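You operate a simulated robot arm through the tools that you are given. There is no shell and no other tool. Be economical: measure what you need, move in short steps, check, and stop when the job is done.

The job below is to be done with a simulated two-armed robot. You get a single attempt, and the scene is never put back.

TASK
Fetch the middle hex nut and set it on top of the grey tag block. Take the large hex nut and leave it in the orange tray. Take the big nut from the corner bench and leave it on the middle bench. Take the cream cup and put it on the low shelf of the winding bench. Turn the blue selector knob to WASHERS. Take the zero block on the long bench and put it away on the top of the gauge bench. Stack the grease tub labelled "GREASE 2" from the long bench on top of the grease tub marked "GREASE 1". Any order will do. Set down upright: cream cup.

The check looks at the end state, three seconds after you hand in, the way a careful person would. Anything else that was tipped, shoved, dropped, spilled or broken makes it a failure.

THE ROBOT
Two 7-joint arms with fingered hands on one trunk, on a base that drives. Base frame: it is fixed to the floor where the robot stands at the start and does not move with it; the origin is under the middle of the robot, x ahead of it, y to its left, z up; the surface under the hand at the start is at about z = 850. Units: mm, degrees, N and s.
The left shoulder is at the start at [46, 125, 1151], the right one opposite. With the tool pointing down near the work surface each hand reaches from about 440 to 840 mm from the robot's upright axis, wherever it stands, measured 20 degrees to its own side. Places, roughly: big nut (3x3x2 cm) [500, 300, 900]; blue selector knob [300, 2000, 900]; cream cup (5x5x6 cm) [300, 1700, 900]; grease tub [250, 5500, 1000]; grey tag block [-3500, 1250, 750]; large hex nut (4x4x2 cm) [500, 300, 900]; low shelf of the winding bench [-1700, 1100, 200]; middle bench [500, 1400, 800]; middle hex nut (4x3x2 cm) [500, 200, 900]; orange tray [-3000, -750, 1000]; top of the gauge bench [-2900, -1000, 900]; zero block [500, 5250, 750]. Payload 4 kg a hand.
The tool frame of a hand sits at the grasp point between the pads (the TCP): z along the fingers, y along the line on which they close. The tips reach 29 mm beyond it. Largest opening 100 mm; the body of the gripper starts 34 mm behind the TCP. The gripper is a hand of 5 fingers: y runs from the thumb to the fingers, the wrist lies at [-15, -105, -177] in the tool frame.
Orientation is that of the tool frame in the base frame, as a unit quaternion [x, y, z, w]. With the fingers straight down and the wrist toward the robot, the tool's x, y and z point along [0, 1, 0], [1, 0, 0] and [0, 0, -1] of the base frame.

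THE INTERFACE
- The arms move only by the tool play_rows. It takes "left_commands", "right_commands" or both (then of equal length, played together; a hand with none holds still); each is a list of rows, each an object of numbers (a shift or turn left out is 0): "x", "y", "z": the shift along the tool's x, y, z in mm; "wx", "wy", "wz": the turn, a rotation vector about the tool's x, y, z in degrees. In form: [{"x": .., "y": .., "z": .., "wx": .., "wy": .., "wz": ..}, ...]. A call has 1 to 20 rows; each row shifts and turns the commanded pose from where the row before left it, along the tool's axes as they then stand. A row lasts 0.2 s, in which the tool goes at most 50 mm and 8.6 degrees; a call with a longer step from one row to the next is refused whole. Where a pose cannot be reached the arm comes as near as it can. A force on the tool above 40 N (or 10 N above the force at the start of the call, whichever is more), or a blocked arm, ends the call early, and 0.2 s more pass. In this call time passes only in rows, and 0.2 s behind the last. It gives the time, the measured TCP pose, the force on the tool (base axes), the opening and the grip force at its end, in the units of the frame above (readings bear some noise), with the torque about the TCP (base axes, N m) and any sound that the robot's microphone picked up.
- Cameras (640 x 400 px; columns grow to the right, rows downward): "scene" is now at [132.1, 48.8, 1291.8]; the picture's right is [0.54, -0.84, -0.00], its down [-0.39, -0.25, -0.88] and it looks along [0.74, 0.48, -0.47] (base axes); focal length 265 px, centre (320, 200). "left" rides on the left gripper at [-66, -86, -121] in its tool frame; the picture's right is [-0.76, -0.31, 0.58], its down [0.59, -0.70, 0.40] and it looks along [0.28, 0.64, 0.71] (tool axes); focal length 247 px, centre (320, 200). "right" rides on the right gripper at [66, -86, -121] in its tool frame; the picture's right is [-0.76, 0.31, -0.58], its down [-0.59, -0.70, 0.40] and it looks along [-0.28, 0.64, 0.71] (tool axes); focal length 247 px, centre (320, 200). There is no depth. A picture from a camera that has moved, and an enlarged one, comes with that camera's place and axes in the base frame and with its lens.
- grab_frame(camera): a new picture of that camera. The clock stands still meanwhile.
- move_column(by): slides the trunk up (or, below 0, down) by that many mm; the arms and the scene camera ride with it, the base frame stays. It gives what a move gives, with no picture.
- drive_base(legs): drives the robot by 1 to 6 legs, each [ahead, turn to the left] in mm and degrees, along the robot's own axes; the way and the turn of a leg run together, so that a leg with both is an arc; at most 1500 mm and 180 degrees a leg. The arms and the cameras ride along, it lands a little off, and it stops where it bumps. It gives what a move gives.
- finger_targets(index, middle, ring, little, thumb_bend, thumb_turn, hand): sets how far each is bent, from 0 (flat) to 100 (curled in); at 30 the hand is open as for a grip, at 70 the pads meet at the TCP. One left out holds its place. A second passes; each finger stops where it meets its share of the squeeze, and holds until it gets a number again. It is the only way to open and close the hand. It gives what a move gives, with no picture; readings hold the bend of each and the force on index, middle, ring, little, thumb and palm. thumb_turn goes from beside the hand (0) to across from the fingers (100), as for a grip.
- pan_tilt(pan, tilt): turns the head with the scene camera to pan (to the left, within 80 degrees either way) and tilt (down, from -29 to 69), counted from straight ahead of the robot. It gives what a move gives.
- zoom(camera, box): a new picture of the part [left, top, right, bottom] of that camera's present view, enlarged. The clock stands still meanwhile.
- finish_job(): hands the job in; it is judged then, once.

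Go step by step. Nothing tells you exact positions but the pictures and the camera data: compare them with the known pose of the tool, close in by small moves and look again before you grip or let go. The budget is 196 turns and 184 pictures, counting those below and the enlarged ones. Unless the task says otherwise, let go and move clear before handing in.

The tools are called as name(argument=value, ...) on one line, values as JSON. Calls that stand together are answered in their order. play_rows: Moves the arms, as the interface text tells. Its arguments: {"type":"object","properties":{"left_commands":{"type":"array","items":{"type":"object","properties":{"x":{"type":"number"},"y":{"type":"number"},"z":{"type":"number"},"wx":{"type":"number"},"wy":{"type":"number"},"wz":{"type":"number"}}}},"right_commands":{"type":"array","items":{"type":"object","properties":{"x":{"type":"number"},"y":{"type":"number"},"z":{"type":"number"},"wx":{"type":"number"},"wy":{"type":"number"},"wz":{"type":"number"}}}}},"required":[]} The other tools are called the same way: move_column (by) slides the trunk up or down; finger_targets (index, middle, ring, little, thumb_bend, thumb_turn, hand) moves the fingers one by one; drive_base (legs) drives the base; pan_tilt (pan, tilt) turns the head that bears the scene camera; grab_frame (camera) takes a picture; zoom (camera, box) takes an enlarged picture of a part of a camera's view; finish_job () hands the job in.

At the start:

```text
t: 0.0
left_eef_pos: [454.5, 463.8, 1052.4]
left_tcp_rot: [0.707, 0.707, -0.001, 0.0]
left_wrist_force: [0.3, -0.8, -0.6]
left_torque: [-0.01, 0.01, -0.01]
left_width: 99.6
left_grasp_force: 0.2
left_shape: jaw
left_bend: [30.0, 30.0, 30.0, 30.0, 30.0, 98.0]
left_finger forces: [0.0, 0.0, 0.0, 0.1, 0.0, 0.0]
right_eef_pos: [614.9, 25.7, 1099.1]
right_tcp_rot: [0.707, 0.707, 0.0, 0.0]
right_wrist_force: [-0.2, -0.1, -0.5]
right_torque: [0.02, 0.02, 0.01]
right_width: 99.8
right_grasp_force: 0.0
right_shape: jaw
right_bend: [30.0, 30.0, 30.0, 30.0, 30.0, 98.0]
right_finger forces: [0.0, 0.0, 0.0, 0.1, 0.0, 0.1]
trunk travel left (down, up): [-350.0, 397.0]
robot x, y, heading: [2.0, -3.3, 0.3]
head pan, tilt: [33.0, 27.8]
```

scene: 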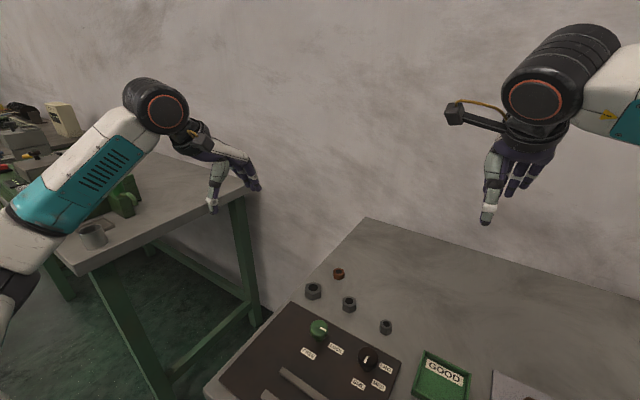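
right: 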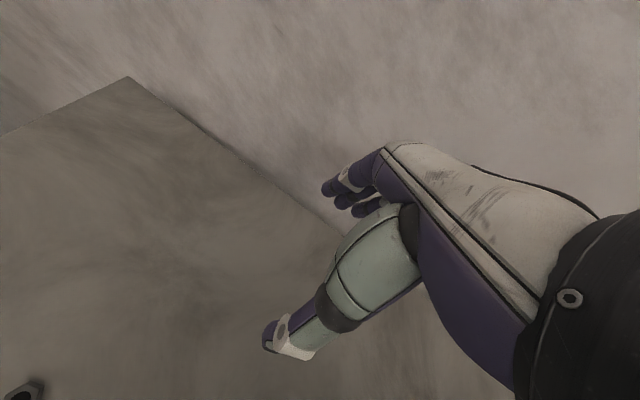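
left: 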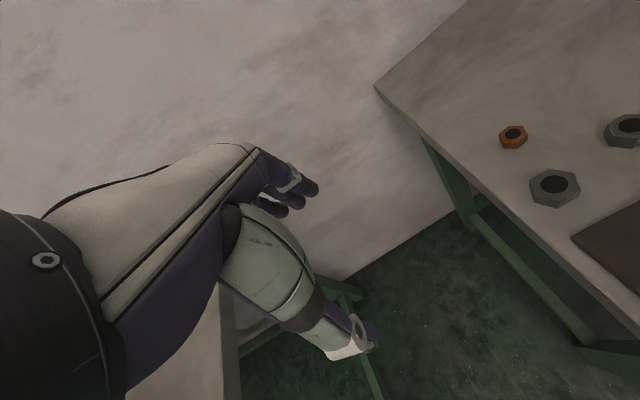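

I see a corner bench with four nuts ahead and another bench to the left. I'll look closer at the nuts and around first.

zoom(camera="scene", box=[200, 240, 440, 400])

zoom(camera="scene", box=[0, 80, 240, 240])

pan_tilt(pan=20, tilt=55)

grab_frame(camera="scene")

```text
2.50 times, centred on (320, 320) of scene
camera zoom: at [132.1, 48.8, 1291.8], right [0.54, -0.84, 0.0], down [-0.39, -0.25, -0.88], along [0.74, 0.48, -0.47], focal length 663 px, centre (320, -100)
```

zoom: 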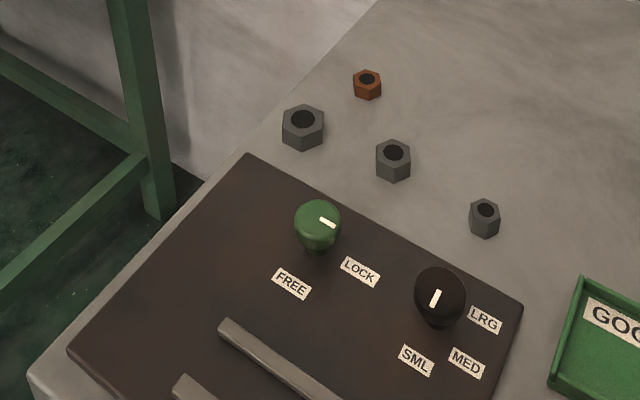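

```text
2.50 times, centred on (120, 160) of scene
camera zoom: at [132.1, 48.8, 1291.8], right [0.54, -0.84, 0.0], down [-0.39, -0.25, -0.88], along [0.74, 0.48, -0.47], focal length 663 px, centre (820, 300)
```

zoom: 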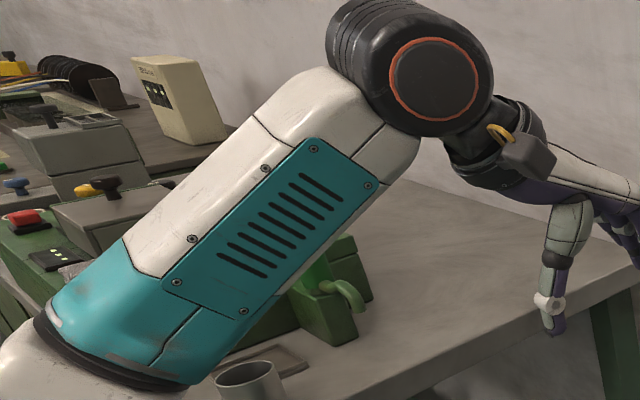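

```text
t: 0.9
left_eef_pos: [453.1, 465.7, 1053.4]
left_tcp_rot: [0.707, 0.708, 0.001, 0.0]
left_wrist_force: [0.4, -0.5, 0.2]
left_torque: [0.01, -0.01, 0.01]
left_width: 99.8
left_grasp_force: 0.2
left_shape: jaw
left_bend: [30.0, 30.0, 30.0, 30.0, 30.0, 98.0]
left_finger forces: [0.0, 0.1, 0.0, 0.1, 0.1, 0.1]
right_eef_pos: [614.9, 26.5, 1098.2]
right_tcp_rot: [0.708, 0.707, 0.0, 0.0]
right_wrist_force: [0.3, 0.6, -0.5]
right_torque: [0.01, -0.01, 0.03]
right_width: 99.8
right_grasp_force: 0.1
right_shape: jaw
right_bend: [30.0, 30.0, 30.0, 30.0, 30.0, 98.0]
right_finger forces: [0.0, 0.0, 0.0, 0.2, 0.0, 0.0]
trunk travel left (down, up): [-350.0, 397.0]
robot x, y, heading: [0.5, 3.0, 0.1]
head pan, tilt: [20.0, 55.0]
```

```text
178 pictures are left
camera scene: at [123.4, 23.8, 1252.3], right [0.34, -0.94, 0.0], down [-0.77, -0.28, -0.57], along [0.54, 0.2, -0.82], focal length 265 px, centre (320, 200)
```

scene: 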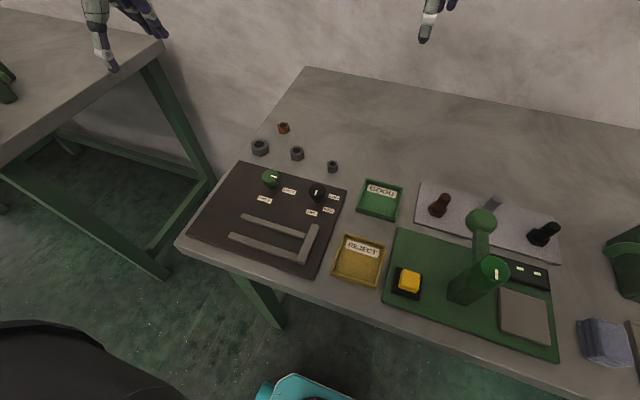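

The copper nut is the 3x3 "big nut", the largest grey is the large one, and the middle grey the middle one. I'll bring the left hand over the copper nut and look.

play_rows(left_commands=[{"x": -40, "y": 17, "z": 12}, {"x": -40, "y": 17, "z": 12}, {"x": -40, "y": 17, "z": 12}, {"x": -40, "y": 17, "z": 12}, {"x": -40, "y": 17, "z": 12}, {}])

grab_frame(camera="left")

grab_frame(camera="scene")

```text
t: 2.3
left_eef_pos: [543.9, 266.6, 995.2]
left_tcp_rot: [0.707, 0.707, 0.0, -0.001]
left_wrist_force: [-0.7, -0.1, -0.1]
left_torque: [0.01, -0.01, -0.02]
left_width: 99.8
left_grasp_force: 0.1
left_shape: jaw
left_bend: [30.0, 30.0, 30.0, 30.0, 30.0, 98.0]
left_finger forces: [0.1, 0.0, 0.0, 0.0, 0.0, 0.0]
right_eef_pos: [613.7, 25.0, 1098.2]
right_tcp_rot: [0.707, 0.707, -0.001, 0.0]
right_wrist_force: [-1.2, 0.0, -0.6]
right_torque: [0.04, 0.05, -0.03]
right_width: 100.0
right_grasp_force: 0.1
right_shape: jaw
right_bend: [30.0, 30.0, 30.0, 30.0, 30.0, 98.0]
right_finger forces: [0.1, 0.0, 0.1, 0.1, 0.0, 0.0]
trunk travel left (down, up): [-350.0, 397.0]
robot x, y, heading: [0.9, -1.9, 0.1]
head pan, tilt: [20.0, 55.0]
```

```text
177 pictures are left
camera left: at [458.2, 200.8, 1116.1], right [-0.31, -0.76, -0.58], down [-0.7, 0.59, -0.4], along [0.64, 0.28, -0.71], focal length 247 px, centre (320, 200)
```

left: 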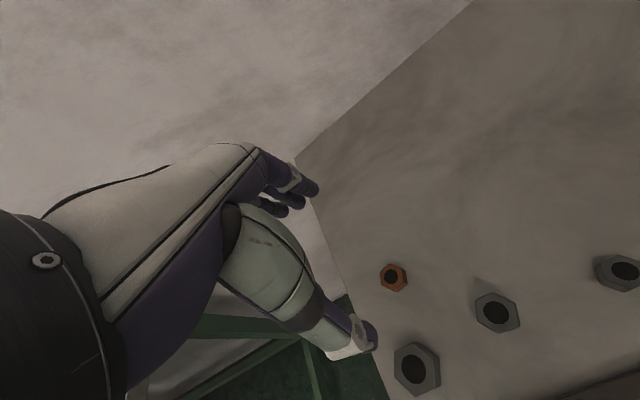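

```text
176 pictures are left
camera scene: at [123.1, 23.9, 1252.3], right [0.34, -0.94, 0.0], down [-0.77, -0.28, -0.57], along [0.54, 0.2, -0.82], focal length 265 px, centre (320, 200)
```

scene: 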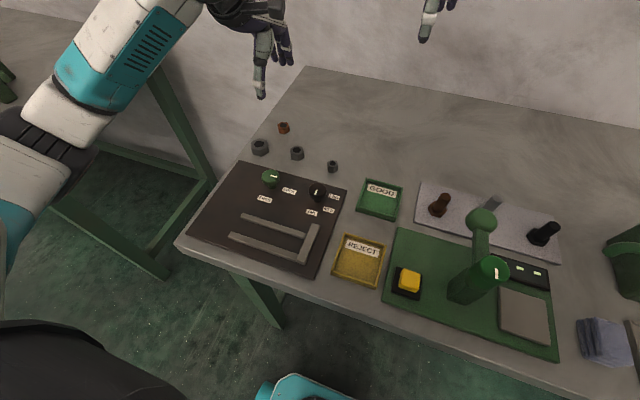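

Both views agree: copper nut at about (541, 263). I'll lower the left hand around it, gently near the bottom.

play_rows(left_commands=[{"x": -2, "y": -2, "z": 35}, {"x": -1, "y": 0, "z": 35}, {"z": 25}, {"z": 8}, {}])

grab_frame(camera="left")

grab_frame(camera="scene")

```text
t: 3.5
left_eef_pos: [538.5, 261.3, 891.8]
left_tcp_rot: [0.707, 0.707, -0.001, 0.0]
left_wrist_force: [0.2, 0.4, 0.4]
left_torque: [0.02, -0.01, 0.01]
left_width: 99.7
left_grasp_force: 0.0
left_shape: jaw
left_bend: [30.0, 30.0, 30.0, 30.0, 30.0, 98.0]
left_finger forces: [0.0, 0.1, 0.0, 0.1, 0.0, 0.0]
right_eef_pos: [614.0, 24.8, 1099.0]
right_tcp_rot: [0.707, 0.707, 0.001, 0.0]
right_wrist_force: [0.0, 0.5, 0.3]
right_torque: [0.03, 0.01, -0.03]
right_width: 99.8
right_grasp_force: 0.0
right_shape: jaw
right_bend: [30.0, 30.0, 30.0, 30.0, 30.0, 98.0]
right_finger forces: [0.0, 0.0, 0.1, 0.0, 0.0, 0.0]
trunk travel left (down, up): [-350.0, 397.0]
robot x, y, heading: [-3.1, -1.5, 0.1]
head pan, tilt: [20.0, 55.0]
```

```text
175 pictures are left
camera left: at [453.8, 195.7, 1013.0], right [-0.31, -0.76, -0.58], down [-0.7, 0.59, -0.4], along [0.64, 0.28, -0.71], focal length 247 px, centre (320, 200)
```

left: 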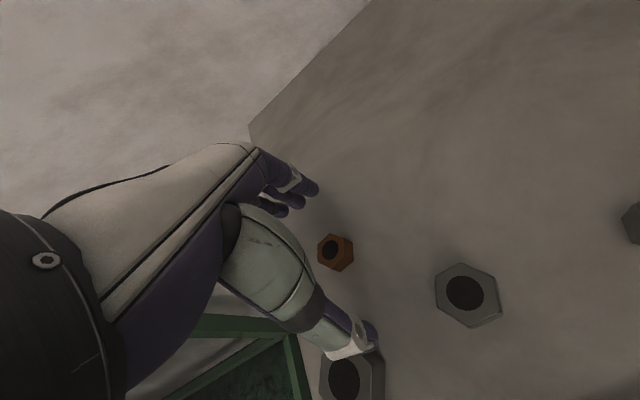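

```text
174 pictures are left
camera scene: at [123.4, 23.6, 1252.3], right [0.34, -0.94, 0.0], down [-0.77, -0.28, -0.57], along [0.54, 0.2, -0.82], focal length 265 px, centre (320, 200)
```

scene: 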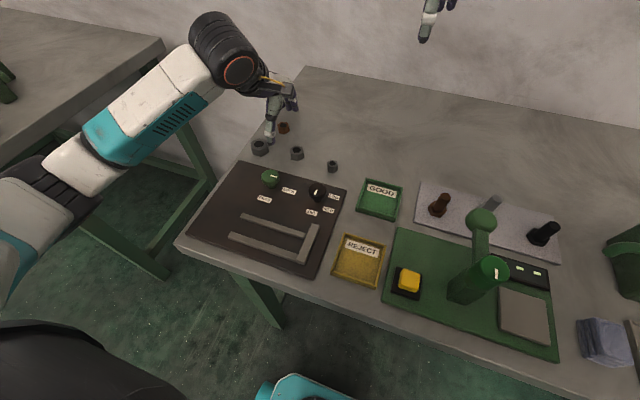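

The nut is centred under the TCP. The thumb is near the large nut, so I narrow the hand first, then go lower.

finger_targets(hand="left", index=46, middle=46, ring=46, little=46, thumb_bend=46)

play_rows(left_commands=[{"z": 4}, {"z": 4}, {}])

grab_frame(camera="left")

zoom(camera="scene", box=[220, 80, 340, 155])

```text
t: 4.5
left_eef_pos: [539.1, 260.4, 891.8]
left_tcp_rot: [0.707, 0.707, 0.0, 0.0]
left_wrist_force: [0.3, 0.2, -1.0]
left_torque: [-0.03, 0.01, 0.02]
left_width: 60.1
left_grasp_force: 0.1
left_shape: fingers
left_bend: [46.0, 46.0, 46.0, 46.0, 46.0, 98.0]
left_finger forces: [0.0, 0.1, 0.0, 0.0, 0.1, 0.0]
right_eef_pos: [615.1, 25.4, 1098.5]
right_tcp_rot: [0.707, 0.707, 0.0, 0.001]
right_wrist_force: [0.1, 0.3, 0.1]
right_torque: [0.0, 0.02, 0.03]
right_width: 99.9
right_grasp_force: 0.1
right_shape: jaw
right_bend: [30.0, 30.0, 30.0, 30.0, 30.0, 98.0]
right_finger forces: [0.0, 0.0, 0.1, 0.0, 0.0, 0.0]
trunk travel left (down, up): [-350.0, 397.0]
robot x, y, heading: [4.6, 0.9, -0.2]
head pan, tilt: [20.0, 55.0]
```

```text
t: 5.3
left_eef_pos: [538.3, 262.4, 882.5]
left_tcp_rot: [0.707, 0.708, 0.0, 0.0]
left_wrist_force: [-1.1, 0.5, 1.2]
left_torque: [-0.01, -0.03, 0.02]
left_width: 60.5
left_grasp_force: 0.1
left_shape: fingers
left_bend: [46.0, 46.0, 46.0, 46.0, 46.0, 98.0]
left_finger forces: [0.0, 0.0, 0.0, 0.1, 0.1, 0.0]
right_eef_pos: [614.8, 24.4, 1097.9]
right_tcp_rot: [0.707, 0.707, 0.0, 0.0]
right_wrist_force: [0.2, -0.4, 0.5]
right_torque: [0.02, -0.02, -0.03]
right_width: 99.8
right_grasp_force: 0.1
right_shape: jaw
right_bend: [30.0, 30.0, 30.0, 30.0, 30.0, 98.0]
right_finger forces: [0.1, 0.0, 0.1, 0.1, 0.1, 0.0]
trunk travel left (down, up): [-350.0, 397.0]
robot x, y, heading: [1.4, 0.0, -0.1]
head pan, tilt: [20.0, 55.0]
```

```text
173 pictures are left
camera left: at [453.3, 196.4, 1004.3], right [-0.31, -0.76, -0.58], down [-0.7, 0.59, -0.4], along [0.64, 0.28, -0.71], focal length 247 px, centre (320, 200)
```

left: 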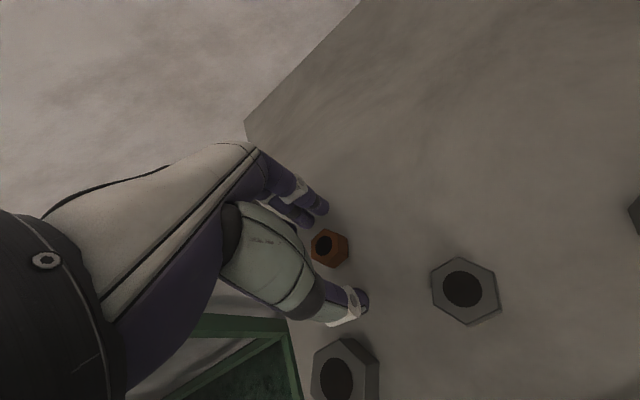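

```text
5.33 times, centred on (280, 118) of scene
camera zoom: at [123.4, 23.6, 1252.3], right [0.34, -0.94, 0.0], down [-0.77, -0.28, -0.57], along [0.54, 0.2, -0.82], focal length 1414 px, centre (533, 640)
```

zoom: 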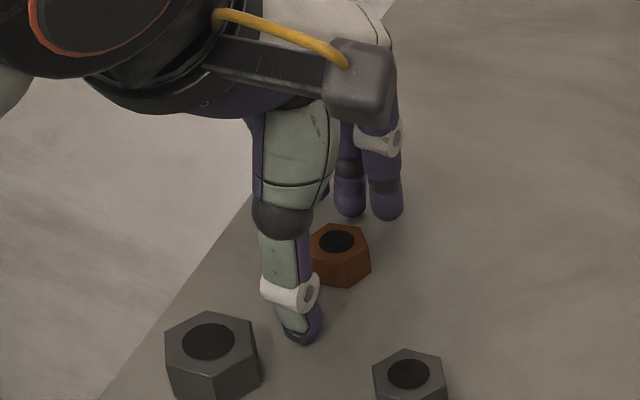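

Tips are near the surface with the nut between them. Closing now.

finger_targets(hand="left", index=72, middle=72, ring=72, little=72, thumb_bend=72)

grab_frame(camera="left")

```text
t: 6.3
left_eef_pos: [538.8, 261.7, 883.0]
left_tcp_rot: [0.707, 0.707, 0.0, 0.001]
left_wrist_force: [0.6, -0.3, -0.5]
left_torque: [-0.01, -0.02, -0.02]
left_width: 12.6
left_grasp_force: 8.2
left_shape: fingers
left_bend: [71.0, 67.0, 72.0, 72.0, 66.0, 96.0]
left_finger forces: [3.9, 4.4, 0.0, 0.0, 7.9, 0.0]
right_eef_pos: [614.7, 25.5, 1099.0]
right_tcp_rot: [0.707, 0.707, 0.0, -0.001]
right_wrist_force: [0.4, 0.4, 0.4]
right_torque: [-0.02, 0.01, 0.0]
right_width: 100.0
right_grasp_force: 0.0
right_shape: jaw
right_bend: [30.0, 30.0, 30.0, 30.0, 30.0, 98.0]
right_finger forces: [0.0, 0.0, 0.1, 0.0, 0.1, 0.1]
trunk travel left (down, up): [-350.0, 397.0]
robot x, y, heading: [3.6, -0.9, -0.0]
head pan, tilt: [20.0, 55.0]
```

```text
171 pictures are left
camera left: at [453.3, 196.4, 1004.2], right [-0.31, -0.76, -0.58], down [-0.7, 0.59, -0.4], along [0.64, 0.28, -0.71], focal length 247 px, centre (320, 200)
```

left: 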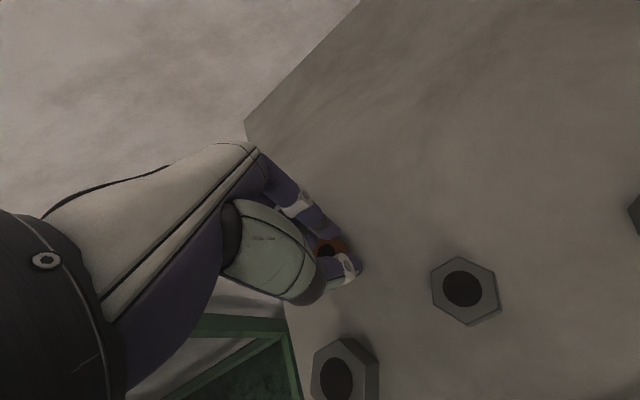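

Index, middle and thumb hold the nut. Lifting to check.

play_rows(left_commands=[{"z": -15}, {"z": -30}, {"z": -40}, {"z": -40}, {"z": -40}, {"z": -40}, {}])

grab_frame(camera="left")

```text
t: 7.9
left_eef_pos: [538.9, 262.7, 1086.5]
left_tcp_rot: [0.707, 0.707, -0.001, -0.001]
left_wrist_force: [-0.2, 1.2, -0.1]
left_torque: [-0.01, -0.01, -0.02]
left_width: 12.5
left_grasp_force: 7.8
left_shape: fingers
left_bend: [71.0, 67.0, 72.0, 72.0, 66.0, 96.0]
left_finger forces: [3.8, 4.4, 0.1, 0.1, 7.8, 0.0]
right_eef_pos: [614.4, 26.9, 1098.0]
right_tcp_rot: [0.707, 0.707, -0.001, 0.0]
right_wrist_force: [1.1, -0.5, -0.3]
right_torque: [0.03, -0.01, 0.01]
right_width: 99.7
right_grasp_force: 0.1
right_shape: jaw
right_bend: [30.0, 30.0, 30.0, 30.0, 30.0, 98.0]
right_finger forces: [0.0, 0.0, 0.0, 0.1, 0.0, 0.0]
trunk travel left (down, up): [-350.0, 397.0]
robot x, y, heading: [-2.5, 0.4, -0.0]
head pan, tilt: [20.0, 55.0]
```

```text
170 pictures are left
camera left: at [454.4, 197.7, 1206.3], right [-0.31, -0.76, -0.58], down [-0.7, 0.59, -0.4], along [0.64, 0.28, -0.71], focal length 247 px, centre (320, 200)
```

left: 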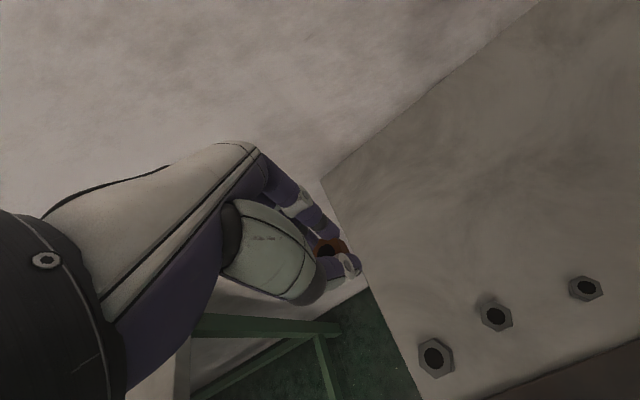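

Copper nut held. Next the right hand takes the middle nut: I turn the base left 20° and move the right hand toward it.

drive_base(legs=[[0, 20]])

```text
t: 9.4
left_eef_pos: [419.1, 428.8, 1084.9]
left_tcp_rot: [0.576, 0.817, 0.0, 0.0]
left_wrist_force: [-0.5, -0.7, -0.3]
left_torque: [0.0, -0.02, -0.03]
left_width: 12.7
left_grasp_force: 7.8
left_shape: fingers
left_bend: [71.0, 67.0, 72.0, 72.0, 66.0, 96.0]
left_finger forces: [3.7, 4.3, 0.1, 0.1, 7.6, 0.0]
right_eef_pos: [569.6, 229.2, 1097.5]
right_tcp_rot: [0.576, 0.817, 0.0, 0.0]
right_wrist_force: [-0.4, 0.3, -0.8]
right_torque: [-0.04, -0.03, 0.0]
right_width: 99.8
right_grasp_force: 0.0
right_shape: jaw
right_bend: [30.0, 30.0, 30.0, 30.0, 30.0, 98.0]
right_finger forces: [0.0, 0.1, 0.1, 0.0, 0.0, 0.0]
trunk travel left (down, up): [-350.0, 397.0]
robot x, y, heading: [-1.7, -2.8, 19.8]
head pan, tilt: [20.0, 55.0]
```

play_rows(right_commands=[{"x": 1, "y": -32, "z": 40}, {"x": 1, "y": -32, "z": 40}, {"x": 2, "y": -32, "z": 40}, {"z": 20}, {}])

grab_frame(camera="right")

grab_frame(camera="scene")

```text
refused: row 1 steps farther than a row can; nothing moved
```

```text
169 pictures are left
camera right: at [466.5, 263.2, 1217.8], right [0.54, -0.61, 0.58], down [-0.46, -0.79, -0.4], along [0.7, -0.05, -0.71], focal length 247 px, centre (320, 200)
```

right: 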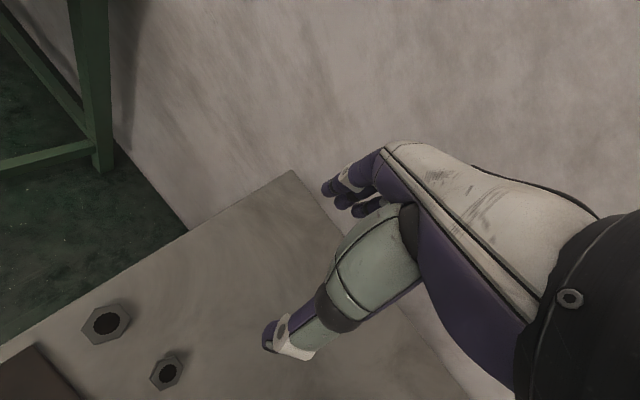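

```text
168 pictures are left
camera scene: at [107.6, 64.7, 1252.3], right [0.64, -0.77, 0.0], down [-0.63, -0.52, -0.57], along [0.44, 0.37, -0.82], focal length 265 px, centre (320, 200)
```

scene: 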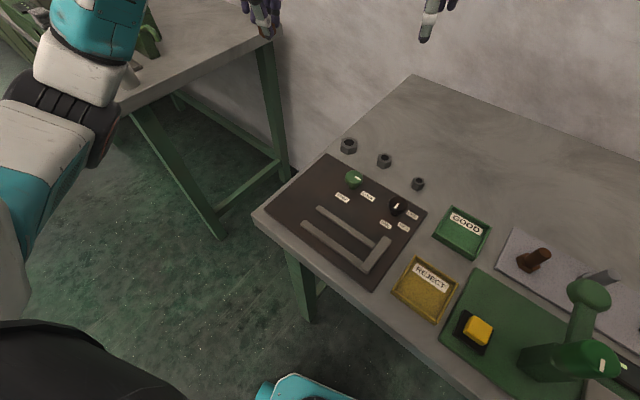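

The step limit is 50 mm in total; I split it into smaller rows.

play_rows(right_commands=[{"x": 1, "y": -32, "z": 25}, {"x": 1, "y": -32, "z": 25}, {"x": 2, "y": -32, "z": 25}, {"z": 40}, {}])

grab_frame(camera="right")

```text
t: 10.6
left_eef_pos: [418.9, 428.7, 1085.5]
left_tcp_rot: [0.577, 0.817, 0.0, 0.0]
left_wrist_force: [0.7, -0.3, -0.8]
left_torque: [0.02, 0.02, -0.01]
left_width: 12.5
left_grasp_force: 7.4
left_shape: fingers
left_bend: [71.0, 67.0, 72.0, 72.0, 66.0, 96.0]
left_finger forces: [3.6, 4.4, 0.0, 0.0, 7.6, 0.0]
right_eef_pos: [477.3, 202.7, 981.8]
right_tcp_rot: [0.576, 0.817, 0.0, 0.001]
right_wrist_force: [0.8, -0.3, -0.2]
right_torque: [0.04, -0.01, 0.0]
right_width: 99.7
right_grasp_force: 0.2
right_shape: jaw
right_bend: [30.0, 30.0, 30.0, 30.0, 30.0, 98.0]
right_finger forces: [0.1, 0.1, 0.1, 0.0, 0.0, 0.0]
trunk travel left (down, up): [-350.0, 397.0]
robot x, y, heading: [1.1, 1.3, 19.5]
head pan, tilt: [20.0, 55.0]
```

```text
167 pictures are left
camera right: at [373.7, 235.3, 1101.4], right [0.54, -0.61, 0.58], down [-0.46, -0.79, -0.4], along [0.7, -0.05, -0.71], focal length 247 px, centre (320, 200)
```

right: 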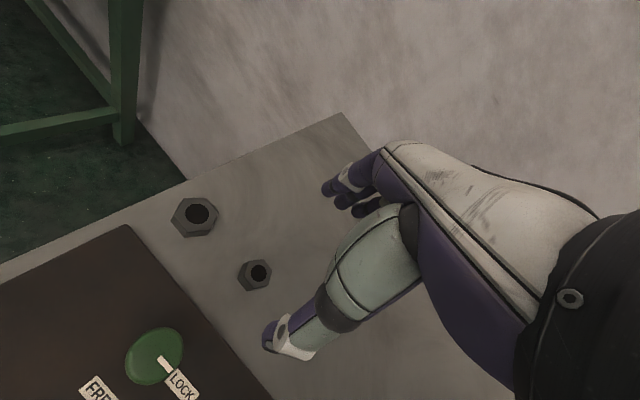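

Middle nut at about (476, 203), right under the TCP. Narrow the hand and descend.

finger_targets(hand="right", index=44, middle=44, ring=44, little=44, thumb_bend=44)

play_rows(right_commands=[{"z": 35}, {"z": 35}, {"z": 20}, {"z": 5}, {"z": 3.5}, {}])

grab_frame(camera="right")

zoom(camera="scene", box=[300, 80, 460, 180])

```text
t: 11.6
left_eef_pos: [419.6, 428.9, 1086.5]
left_tcp_rot: [0.576, 0.817, -0.001, 0.0]
left_wrist_force: [0.2, 0.8, -0.7]
left_torque: [0.0, 0.01, -0.01]
left_width: 12.5
left_grasp_force: 7.7
left_shape: fingers
left_bend: [71.0, 67.0, 72.0, 72.0, 66.0, 96.0]
left_finger forces: [3.7, 4.3, 0.0, 0.0, 7.6, 0.1]
right_eef_pos: [476.8, 201.8, 980.4]
right_tcp_rot: [0.576, 0.817, 0.0, 0.0]
right_wrist_force: [0.2, 1.2, 0.2]
right_torque: [-0.03, 0.01, 0.0]
right_width: 65.3
right_grasp_force: 0.0
right_shape: fingers
right_bend: [44.0, 44.0, 44.0, 44.0, 44.0, 98.0]
right_finger forces: [0.0, 0.0, 0.0, 0.1, 0.0, 0.0]
trunk travel left (down, up): [-350.0, 397.0]
robot x, y, heading: [-2.0, 0.4, 19.3]
head pan, tilt: [20.0, 55.0]
```

```text
t: 13.0
left_eef_pos: [419.7, 429.8, 1084.9]
left_tcp_rot: [0.577, 0.817, 0.0, 0.001]
left_wrist_force: [0.4, -0.7, -0.4]
left_torque: [-0.01, -0.04, 0.02]
left_width: 12.5
left_grasp_force: 8.4
left_shape: fingers
left_bend: [71.0, 67.0, 72.0, 72.0, 66.0, 96.0]
left_finger forces: [3.6, 4.3, 0.0, 0.1, 7.6, 0.0]
right_eef_pos: [477.9, 201.2, 883.8]
right_tcp_rot: [0.576, 0.817, 0.001, -0.001]
right_wrist_force: [1.1, -0.4, 0.9]
right_torque: [0.02, -0.06, 0.02]
right_width: 65.5
right_grasp_force: 0.1
right_shape: fingers
right_bend: [44.0, 44.0, 44.0, 44.0, 44.0, 98.0]
right_finger forces: [0.0, 0.1, 0.0, 0.1, 0.0, 0.0]
trunk travel left (down, up): [-350.0, 397.0]
robot x, y, heading: [-2.1, -1.4, 19.7]
head pan, tilt: [20.0, 55.0]
```

```text
166 pictures are left
camera right: at [375.4, 234.1, 1004.4], right [0.54, -0.61, 0.58], down [-0.46, -0.79, -0.4], along [0.7, -0.05, -0.71], focal length 247 px, centre (320, 200)
```

right: 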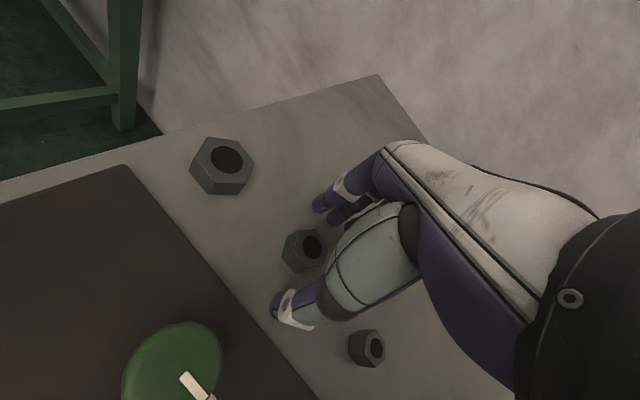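

```text
4.00 times, centred on (380, 130) of scene
camera zoom: at [107.8, 64.4, 1252.3], right [0.64, -0.77, 0.0], down [-0.63, -0.52, -0.57], along [0.44, 0.37, -0.82], focal length 1060 px, centre (80, 480)
```

zoom: 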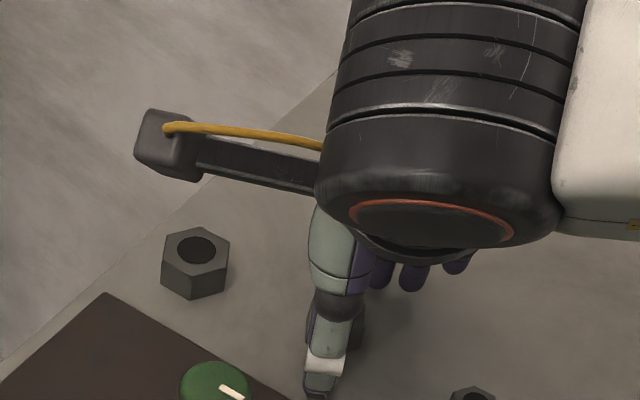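

play_rows(right_commands=[{"x": 3, "y": -1}, {}])

finger_targets(hand="right", index=72, middle=72, ring=60, little=60, thumb_bend=72)

play_rows(right_commands=[{"z": -15}, {"z": -30}, {"z": -40}, {"z": -40}, {"z": -40}, {"z": -40}, {}])

grab_frame(camera="right")

```text
t: 13.6
left_eef_pos: [420.3, 428.8, 1086.2]
left_tcp_rot: [0.576, 0.817, 0.001, -0.001]
left_wrist_force: [0.2, 0.3, 0.1]
left_torque: [0.01, -0.04, -0.01]
left_width: 12.6
left_grasp_force: 7.5
left_shape: fingers
left_bend: [71.0, 67.0, 72.0, 72.0, 66.0, 96.0]
left_finger forces: [3.7, 4.3, 0.0, 0.1, 7.6, 0.0]
right_eef_pos: [477.0, 204.2, 884.0]
right_tcp_rot: [0.576, 0.817, 0.0, 0.0]
right_wrist_force: [-0.4, 0.8, -0.4]
right_torque: [0.03, -0.02, -0.01]
right_width: 65.3
right_grasp_force: 0.1
right_shape: fingers
right_bend: [44.0, 44.0, 44.0, 44.0, 44.0, 98.0]
right_finger forces: [0.0, 0.0, 0.0, 0.0, 0.0, 0.0]
trunk travel left (down, up): [-350.0, 397.0]
robot x, y, heading: [0.8, -1.5, 19.7]
head pan, tilt: [20.0, 55.0]
```

```text
t: 14.6
left_eef_pos: [420.0, 428.3, 1086.0]
left_tcp_rot: [0.576, 0.817, 0.0, 0.0]
left_wrist_force: [-0.6, 0.1, -0.3]
left_torque: [0.01, -0.01, 0.01]
left_width: 12.2
left_grasp_force: 7.9
left_shape: fingers
left_bend: [71.0, 67.0, 72.0, 72.0, 66.0, 96.0]
left_finger forces: [3.6, 4.4, 0.0, 0.0, 7.7, 0.0]
right_eef_pos: [477.0, 204.0, 884.1]
right_tcp_rot: [0.576, 0.817, 0.0, 0.0]
right_wrist_force: [0.4, -1.2, 1.1]
right_torque: [0.01, 0.0, 0.02]
right_width: 19.2
right_grasp_force: 9.4
right_shape: fingers
right_bend: [64.0, 66.0, 60.0, 60.0, 64.0, 96.0]
right_finger forces: [5.4, 4.7, 0.0, 0.0, 9.4, 0.1]
trunk travel left (down, up): [-350.0, 397.0]
robot x, y, heading: [0.3, -1.6, 19.7]
head pan, tilt: [20.0, 55.0]
```

```text
t: 16.2
left_eef_pos: [419.9, 428.3, 1084.7]
left_tcp_rot: [0.576, 0.818, 0.0, -0.001]
left_wrist_force: [0.4, -0.3, 0.1]
left_torque: [0.01, 0.02, 0.0]
left_width: 12.3
left_grasp_force: 7.7
left_shape: fingers
left_bend: [71.0, 67.0, 72.0, 72.0, 66.0, 96.0]
left_finger forces: [3.8, 4.3, 0.0, 0.0, 7.6, 0.0]
right_eef_pos: [475.8, 201.1, 1085.9]
right_tcp_rot: [0.576, 0.817, -0.001, 0.0]
right_wrist_force: [0.4, 0.3, -0.7]
right_torque: [0.02, -0.02, 0.01]
right_width: 19.0
right_grasp_force: 9.4
right_shape: fingers
right_bend: [64.0, 66.0, 60.0, 60.0, 64.0, 96.0]
right_finger forces: [5.2, 4.5, 0.0, 0.0, 9.3, 0.0]
trunk travel left (down, up): [-350.0, 397.0]
robot x, y, heading: [0.9, 3.8, 19.7]
head pan, tilt: [20.0, 55.0]
```

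```text
164 pictures are left
camera right: at [373.3, 234.8, 1205.4], right [0.54, -0.61, 0.58], down [-0.46, -0.79, -0.4], along [0.7, -0.05, -0.71], focal length 247 px, centre (320, 200)
```

right: 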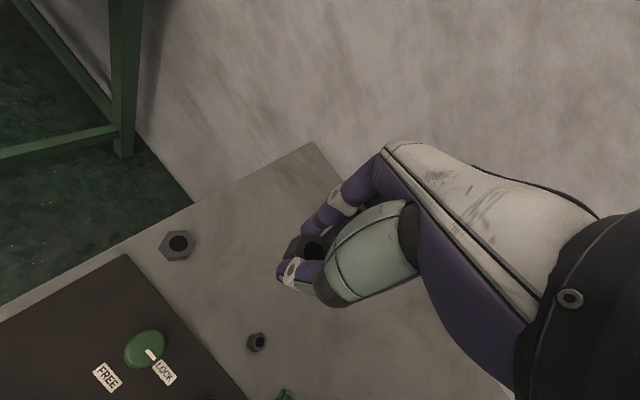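

Both nuts are held. Now I look left at the middle bench to plan the drive.

pan_tilt(pan=40, tilt=30)

grab_frame(camera="scene")

pan_tilt(pan=80, tilt=15)

grab_frame(camera="scene")

```text
t: 17.1
left_eef_pos: [420.0, 427.8, 1085.7]
left_tcp_rot: [0.576, 0.817, -0.001, 0.0]
left_wrist_force: [0.3, -0.3, 0.3]
left_torque: [0.05, -0.02, -0.03]
left_width: 12.3
left_grasp_force: 7.7
left_shape: fingers
left_bend: [71.0, 67.0, 72.0, 72.0, 66.0, 96.0]
left_finger forces: [3.7, 4.3, 0.0, 0.0, 7.5, 0.0]
right_eef_pos: [476.7, 202.5, 1085.4]
right_tcp_rot: [0.576, 0.817, 0.0, 0.0]
right_wrist_force: [0.4, -0.6, 0.0]
right_torque: [-0.01, 0.02, -0.05]
right_width: 19.3
right_grasp_force: 8.9
right_shape: fingers
right_bend: [64.0, 66.0, 60.0, 60.0, 64.0, 96.0]
right_finger forces: [5.1, 4.5, 0.0, 0.0, 9.3, 0.0]
trunk travel left (down, up): [-350.0, 397.0]
robot x, y, heading: [-1.4, -6.3, 19.6]
head pan, tilt: [40.0, 30.0]
```

```text
163 pictures are left
camera scene: at [98.1, 96.4, 1288.2], right [0.86, -0.51, 0.0], down [-0.25, -0.43, -0.87], along [0.44, 0.75, -0.5], focal length 265 px, centre (320, 200)
```

scene: 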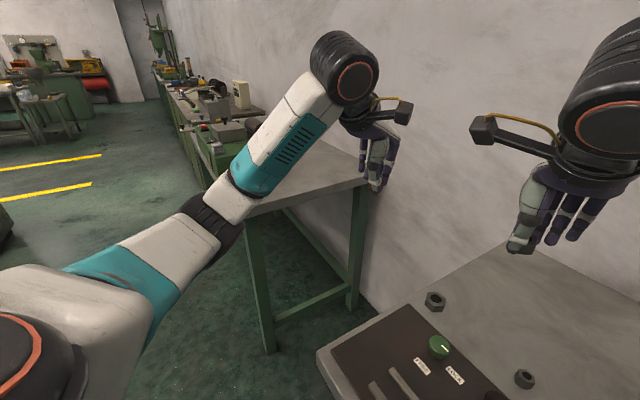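

```text
t: 18.2
left_eef_pos: [418.6, 428.7, 1085.9]
left_tcp_rot: [0.576, 0.817, 0.0, 0.0]
left_wrist_force: [0.7, -0.5, 0.0]
left_torque: [0.01, -0.01, -0.03]
left_width: 12.7
left_grasp_force: 7.3
left_shape: fingers
left_bend: [71.0, 67.0, 72.0, 72.0, 66.0, 96.0]
left_finger forces: [3.7, 4.3, 0.1, 0.1, 7.6, 0.1]
right_eef_pos: [476.3, 201.4, 1086.3]
right_tcp_rot: [0.576, 0.817, 0.0, 0.001]
right_wrist_force: [-0.1, -0.4, -0.6]
right_torque: [-0.02, -0.01, -0.01]
right_width: 18.9
right_grasp_force: 9.3
right_shape: fingers
right_bend: [64.0, 66.0, 60.0, 60.0, 64.0, 96.0]
right_finger forces: [5.1, 4.5, 0.0, 0.0, 9.3, 0.0]
trunk travel left (down, up): [-350.0, 397.0]
robot x, y, heading: [-0.9, 2.4, 19.8]
head pan, tilt: [80.0, 15.0]
```

```text
162 pictures are left
camera scene: at [36.8, 110.5, 1312.5], right [0.99, 0.17, 0.0], down [0.04, -0.26, -0.97], along [-0.16, 0.95, -0.26], focal length 265 px, centre (320, 200)
```

scene: 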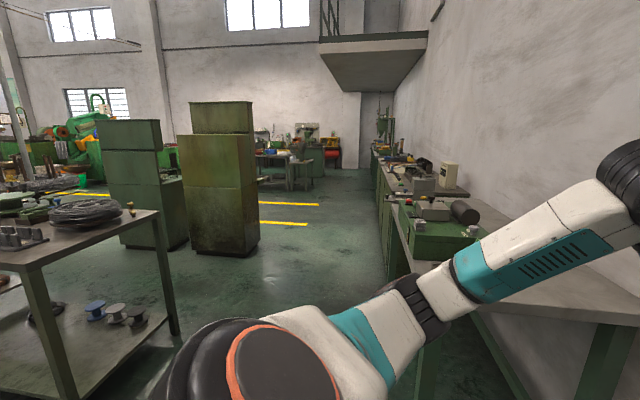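

I'll raise the trunk a bit and drive along to stand before the middle bench's empty end.

move_column(by=100)

drive_base(legs=[[0, 80], [1100, 0], [0, -100]])

pan_tilt(pan=15, tilt=45)

grab_frame(camera="scene")

```text
t: 19.5
left_eef_pos: [419.9, 428.2, 1185.7]
left_tcp_rot: [0.577, 0.817, -0.001, -0.001]
left_wrist_force: [0.3, 0.1, -1.5]
left_torque: [0.0, 0.02, -0.01]
left_width: 12.8
left_grasp_force: 7.9
left_shape: fingers
left_bend: [71.0, 67.0, 72.0, 72.0, 66.0, 96.0]
left_finger forces: [3.6, 4.2, 0.0, 0.0, 7.6, 0.0]
right_eef_pos: [476.3, 204.5, 1188.3]
right_tcp_rot: [0.577, 0.817, 0.0, 0.0]
right_wrist_force: [0.2, -0.8, -1.5]
right_torque: [0.0, -0.06, -0.01]
right_width: 19.2
right_grasp_force: 9.2
right_shape: fingers
right_bend: [64.0, 66.0, 60.0, 60.0, 64.0, 96.0]
right_finger forces: [5.1, 4.5, 0.0, 0.0, 9.2, 0.0]
trunk travel left (down, up): [-450.0, 297.0]
robot x, y, heading: [0.4, 1.8, 19.7]
head pan, tilt: [80.0, 15.0]
```

```text
t: 32.9
left_eef_pos: [386.4, 1315.9, 1185.2]
left_tcp_rot: [0.72, 0.694, 0.0, 0.0]
left_wrist_force: [-0.6, -0.5, -1.1]
left_torque: [0.01, 0.02, -0.02]
left_width: 11.7
left_grasp_force: 7.4
left_shape: fingers
left_bend: [71.0, 67.0, 72.0, 72.0, 66.0, 96.0]
left_finger forces: [3.5, 4.2, 0.1, 0.1, 6.7, 0.0]
right_eef_pos: [355.4, 1085.1, 1190.7]
right_tcp_rot: [0.72, 0.694, 0.001, 0.0]
right_wrist_force: [-0.7, -0.2, -0.8]
right_torque: [0.02, -0.03, -0.03]
right_width: 18.4
right_grasp_force: 9.0
right_shape: fingers
right_bend: [64.0, 67.0, 60.0, 60.0, 64.0, 96.0]
right_finger forces: [4.8, 4.3, 0.0, 0.0, 8.4, 0.1]
trunk travel left (down, up): [-450.0, 297.0]
robot x, y, heading: [-163.5, 1073.2, -1.9]
head pan, tilt: [80.0, 15.0]
```

```text
t: 34.3
left_eef_pos: [385.5, 1316.2, 1185.4]
left_tcp_rot: [0.72, 0.694, -0.001, 0.0]
left_wrist_force: [0.3, 0.5, 0.5]
left_torque: [0.01, 0.01, -0.01]
left_width: 11.8
left_grasp_force: 7.3
left_shape: fingers
left_bend: [71.0, 67.0, 72.0, 72.0, 66.0, 96.0]
left_finger forces: [3.5, 4.0, 0.0, 0.1, 6.7, 0.0]
right_eef_pos: [354.3, 1084.9, 1189.6]
right_tcp_rot: [0.72, 0.694, 0.0, 0.0]
right_wrist_force: [-0.9, -0.4, -0.3]
right_torque: [-0.01, 0.02, 0.01]
right_width: 18.3
right_grasp_force: 9.3
right_shape: fingers
right_bend: [64.0, 67.0, 60.0, 60.0, 64.0, 96.0]
right_finger forces: [4.8, 4.4, 0.0, 0.0, 8.5, 0.1]
trunk travel left (down, up): [-450.0, 297.0]
robot x, y, heading: [-162.3, 1073.0, -1.9]
head pan, tilt: [15.0, 45.0]
```

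```text
161 pictures are left
camera scene: at [-46.0, 1088.5, 1367.2], right [0.23, -0.97, 0.0], down [-0.69, -0.16, -0.71], along [0.69, 0.16, -0.71], focal length 265 px, centre (320, 200)
```

scene: 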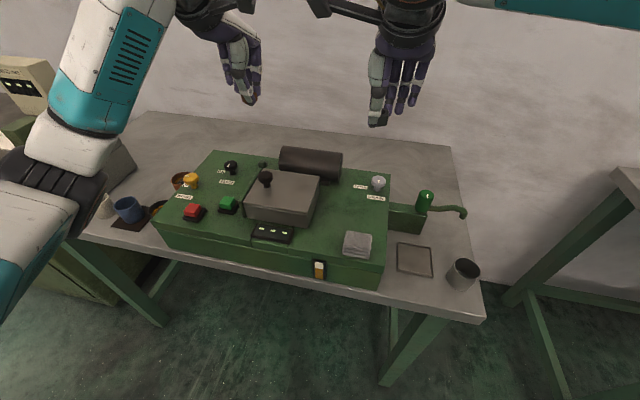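

The middle bench carries a machine; I look closer at its right end for free space.

zoom(camera="scene", box=[340, 130, 500, 330])

zoom(camera="scene", box=[80, 100, 320, 260])

```text
2.00 times, centred on (420, 230) of scene
camera zoom: at [-46.0, 1088.5, 1367.2], right [0.23, -0.97, 0.0], down [-0.69, -0.16, -0.71], along [0.69, 0.16, -0.71], focal length 530 px, centre (120, 140)
```

zoom: 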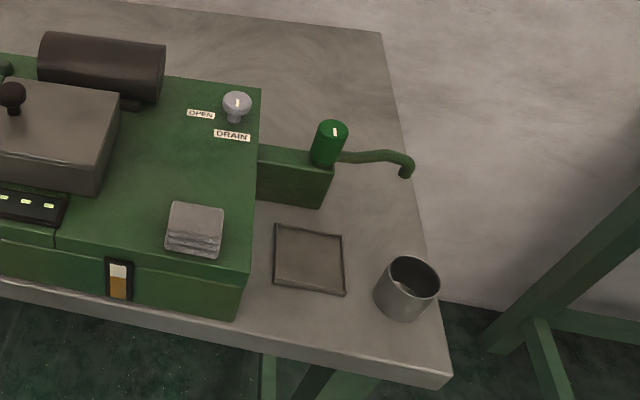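

```text
2.50 times, centred on (200, 180) of scene
camera zoom: at [-46.0, 1088.5, 1367.2], right [0.23, -0.97, 0.0], down [-0.69, -0.16, -0.71], along [0.69, 0.16, -0.71], focal length 663 px, centre (620, 250)
```

zoom: 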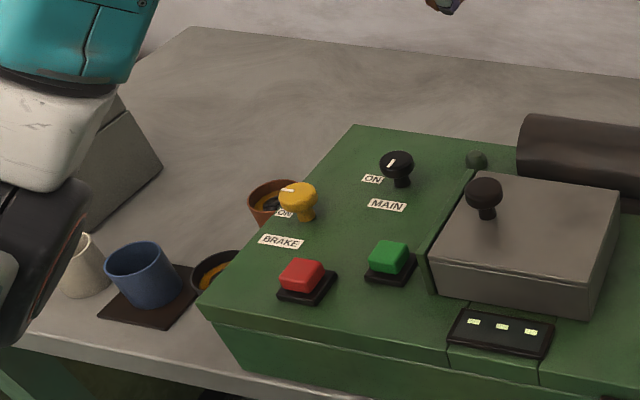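

Rear left of the middle bench is clear around (570, 1755). I drive to about y=1700 to place the nut there and reach the cup and knob.

drive_base(legs=[[0, 88], [640, 0], [0, -86]])

pan_tilt(pan=10, tilt=45)

grab_frame(camera="scene")

```text
t: 45.7
left_eef_pos: [434.9, 1988.4, 1184.2]
left_tcp_rot: [0.722, 0.692, 0.0, 0.0]
left_wrist_force: [-0.2, -0.2, 0.1]
left_torque: [0.0, 0.0, -0.03]
left_width: 11.1
left_grasp_force: 7.0
left_shape: fingers
left_bend: [71.0, 68.0, 72.0, 72.0, 67.0, 96.0]
left_finger forces: [3.4, 4.0, 0.0, 0.0, 6.1, 0.1]
right_eef_pos: [401.8, 1758.4, 1189.3]
right_tcp_rot: [0.722, 0.692, 0.0, 0.0]
right_wrist_force: [0.2, 0.6, 0.0]
right_torque: [-0.02, 0.01, 0.03]
right_width: 17.8
right_grasp_force: 8.8
right_shape: fingers
right_bend: [64.0, 67.0, 60.0, 60.0, 65.0, 96.0]
right_finger forces: [4.6, 4.3, 0.0, 0.0, 8.1, 0.0]
trunk travel left (down, up): [-450.0, 297.0]
robot x, y, heading: [-114.3, 1750.6, -2.3]
head pan, tilt: [15.0, 45.0]
```

```text
t: 46.4
left_eef_pos: [435.1, 1988.5, 1184.9]
left_tcp_rot: [0.723, 0.691, 0.001, 0.001]
left_wrist_force: [-0.1, -0.1, -1.2]
left_torque: [0.02, -0.03, -0.01]
left_width: 10.7
left_grasp_force: 6.6
left_shape: fingers
left_bend: [71.0, 68.0, 72.0, 72.0, 67.0, 96.0]
left_finger forces: [3.4, 4.0, 0.0, 0.1, 6.0, 0.0]
right_eef_pos: [402.1, 1758.3, 1189.4]
right_tcp_rot: [0.722, 0.692, 0.001, 0.0]
right_wrist_force: [-0.1, 0.1, -1.3]
right_torque: [-0.02, -0.03, 0.0]
right_width: 17.8
right_grasp_force: 9.1
right_shape: fingers
right_bend: [64.0, 67.0, 60.0, 60.0, 65.0, 96.0]
right_finger forces: [4.6, 4.3, 0.0, 0.0, 8.0, 0.0]
trunk travel left (down, up): [-450.0, 297.0]
robot x, y, heading: [-115.6, 1750.2, -2.5]
head pan, tilt: [10.0, 45.0]
```

```text
158 pictures are left
camera scene: at [3.1, 1756.8, 1367.2], right [0.13, -0.99, 0.0], down [-0.7, -0.09, -0.71], along [0.7, 0.09, -0.71], focal length 265 px, centre (320, 200)
```

scene: 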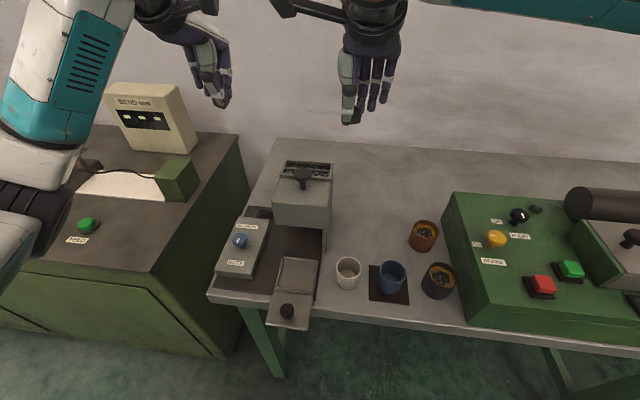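

Good view: cream cup, blue knob and a clear patch near (590, 1690). I check the grips before placing, since the forces have been slowly falling.

zoom(camera="left", box=[220, 140, 420, 340])

zoom(camera="right", box=[220, 140, 420, 340])

```text
2.00 times, centred on (320, 240) of left
camera zoom: at [347.3, 1926.4, 1306.0], right [-0.34, -0.74, -0.58], down [-0.68, 0.62, -0.4], along [0.65, 0.26, -0.71], focal length 494 px, centre (320, 120)
```

zoom: 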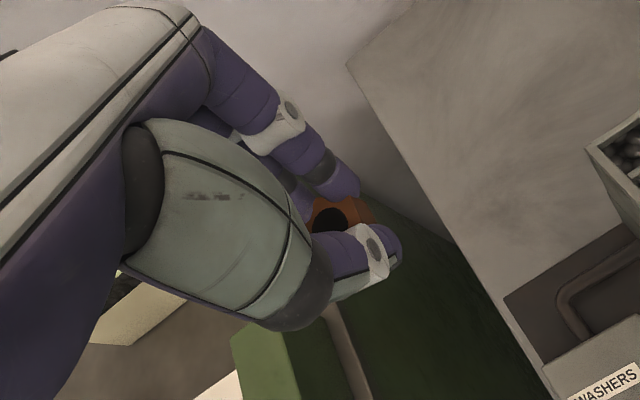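

```text
2.00 times, centred on (320, 240) of right
camera zoom: at [319.7, 1827.6, 1309.4], right [0.27, -0.77, 0.58], down [-0.73, -0.56, -0.4], along [0.63, -0.31, -0.71], focal length 494 px, centre (320, 120)
```

zoom: 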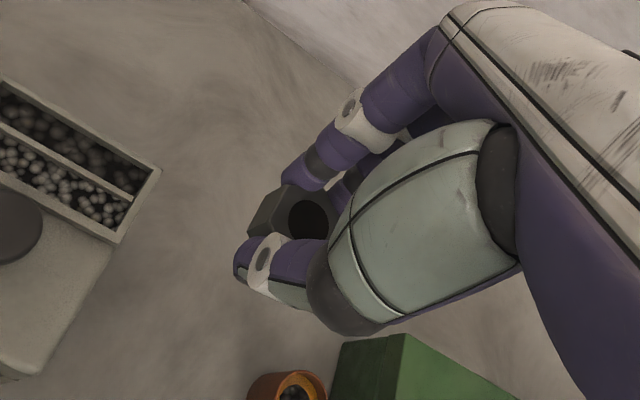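

Both nuts are still held. I move the right hand aside and bring the left over the clear patch.

play_rows(right_commands=[{"x": -40}, {"x": -40}, {"x": -40}, {"x": -40}, {"x": -40}, {"x": -40}, {"x": 0}, {"x": 0}], left_commands=[{"x": 0}, {"x": -38, "y": 18}, {"x": -38, "y": 18}, {"x": -38, "y": 18}, {"x": -38, "y": 18}, {"x": -38, "y": 18}, {"x": -38, "y": 18}, {"x": -38, "y": 18}])

move_column(by=-180)

grab_frame(camera="left")

grab_frame(camera="scene")

```text
t: 48.2
left_eef_pos: [551.0, 1716.9, 1185.1]
left_tcp_rot: [0.723, 0.691, 0.0, 0.0]
left_wrist_force: [-0.4, -0.6, 0.1]
left_torque: [0.04, 0.01, 0.03]
left_width: 10.6
left_grasp_force: 6.7
left_shape: fingers
left_bend: [71.0, 68.0, 72.0, 72.0, 67.0, 96.0]
left_finger forces: [3.4, 3.9, 0.0, 0.1, 6.1, 0.0]
right_eef_pos: [394.2, 1515.8, 1191.7]
right_tcp_rot: [0.722, 0.691, 0.0, -0.001]
right_wrist_force: [0.0, -0.2, -1.1]
right_torque: [0.01, 0.03, 0.03]
right_width: 17.6
right_grasp_force: 8.9
right_shape: fingers
right_bend: [64.0, 67.0, 60.0, 60.0, 65.0, 96.0]
right_finger forces: [4.6, 4.4, 0.0, 0.0, 7.9, 0.1]
trunk travel left (down, up): [-450.0, 297.0]
robot x, y, heading: [-114.7, 1745.1, -2.3]
head pan, tilt: [10.0, 45.0]
```

```text
t: 50.2
left_eef_pos: [527.1, 1717.5, 1055.0]
left_tcp_rot: [0.725, 0.688, 0.027, 0.031]
left_wrist_force: [0.7, 0.0, -0.1]
left_torque: [0.0, -0.01, -0.01]
left_width: 10.8
left_grasp_force: 7.0
left_shape: fingers
left_bend: [71.0, 68.0, 72.0, 72.0, 67.0, 96.0]
left_finger forces: [3.2, 4.0, 0.0, 0.0, 6.2, 0.0]
right_eef_pos: [371.4, 1523.7, 1024.7]
right_tcp_rot: [0.722, 0.692, 0.01, 0.009]
right_wrist_force: [0.2, 1.3, 0.2]
right_torque: [-0.01, -0.01, 0.01]
right_width: 17.8
right_grasp_force: 8.3
right_shape: fingers
right_bend: [64.0, 67.0, 60.0, 60.0, 65.0, 96.0]
right_finger forces: [4.5, 4.4, 0.1, 0.0, 8.0, 0.0]
trunk travel left (down, up): [-270.0, 477.0]
robot x, y, heading: [-116.7, 1763.0, -2.2]
head pan, tilt: [10.0, 45.0]
```

```text
155 pictures are left
camera left: at [429.4, 1658.4, 1168.9], right [-0.3, -0.75, -0.6], down [-0.64, 0.62, -0.46], along [0.71, 0.24, -0.66], focal length 247 px, centre (320, 200)
```

left: 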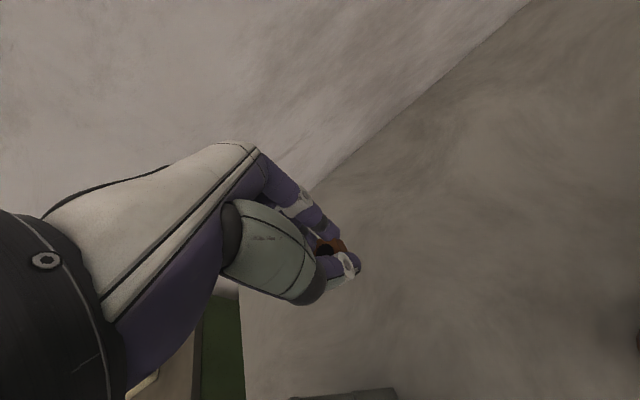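

```text
154 pictures are left
camera scene: at [17.1, 1770.5, 1189.5], right [0.14, -0.99, 0.0], down [-0.68, -0.1, -0.72], along [0.72, 0.1, -0.69], focal length 265 px, centre (320, 200)
```

scene: 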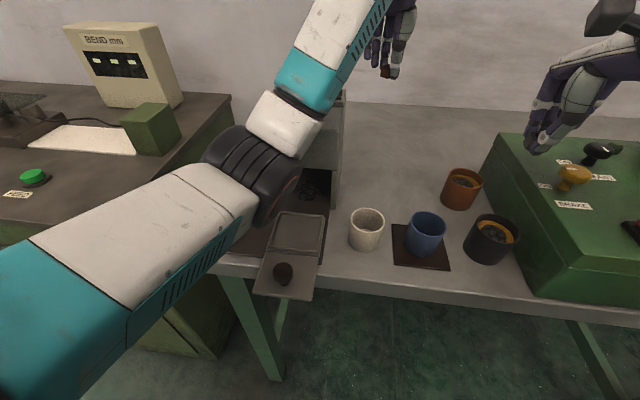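

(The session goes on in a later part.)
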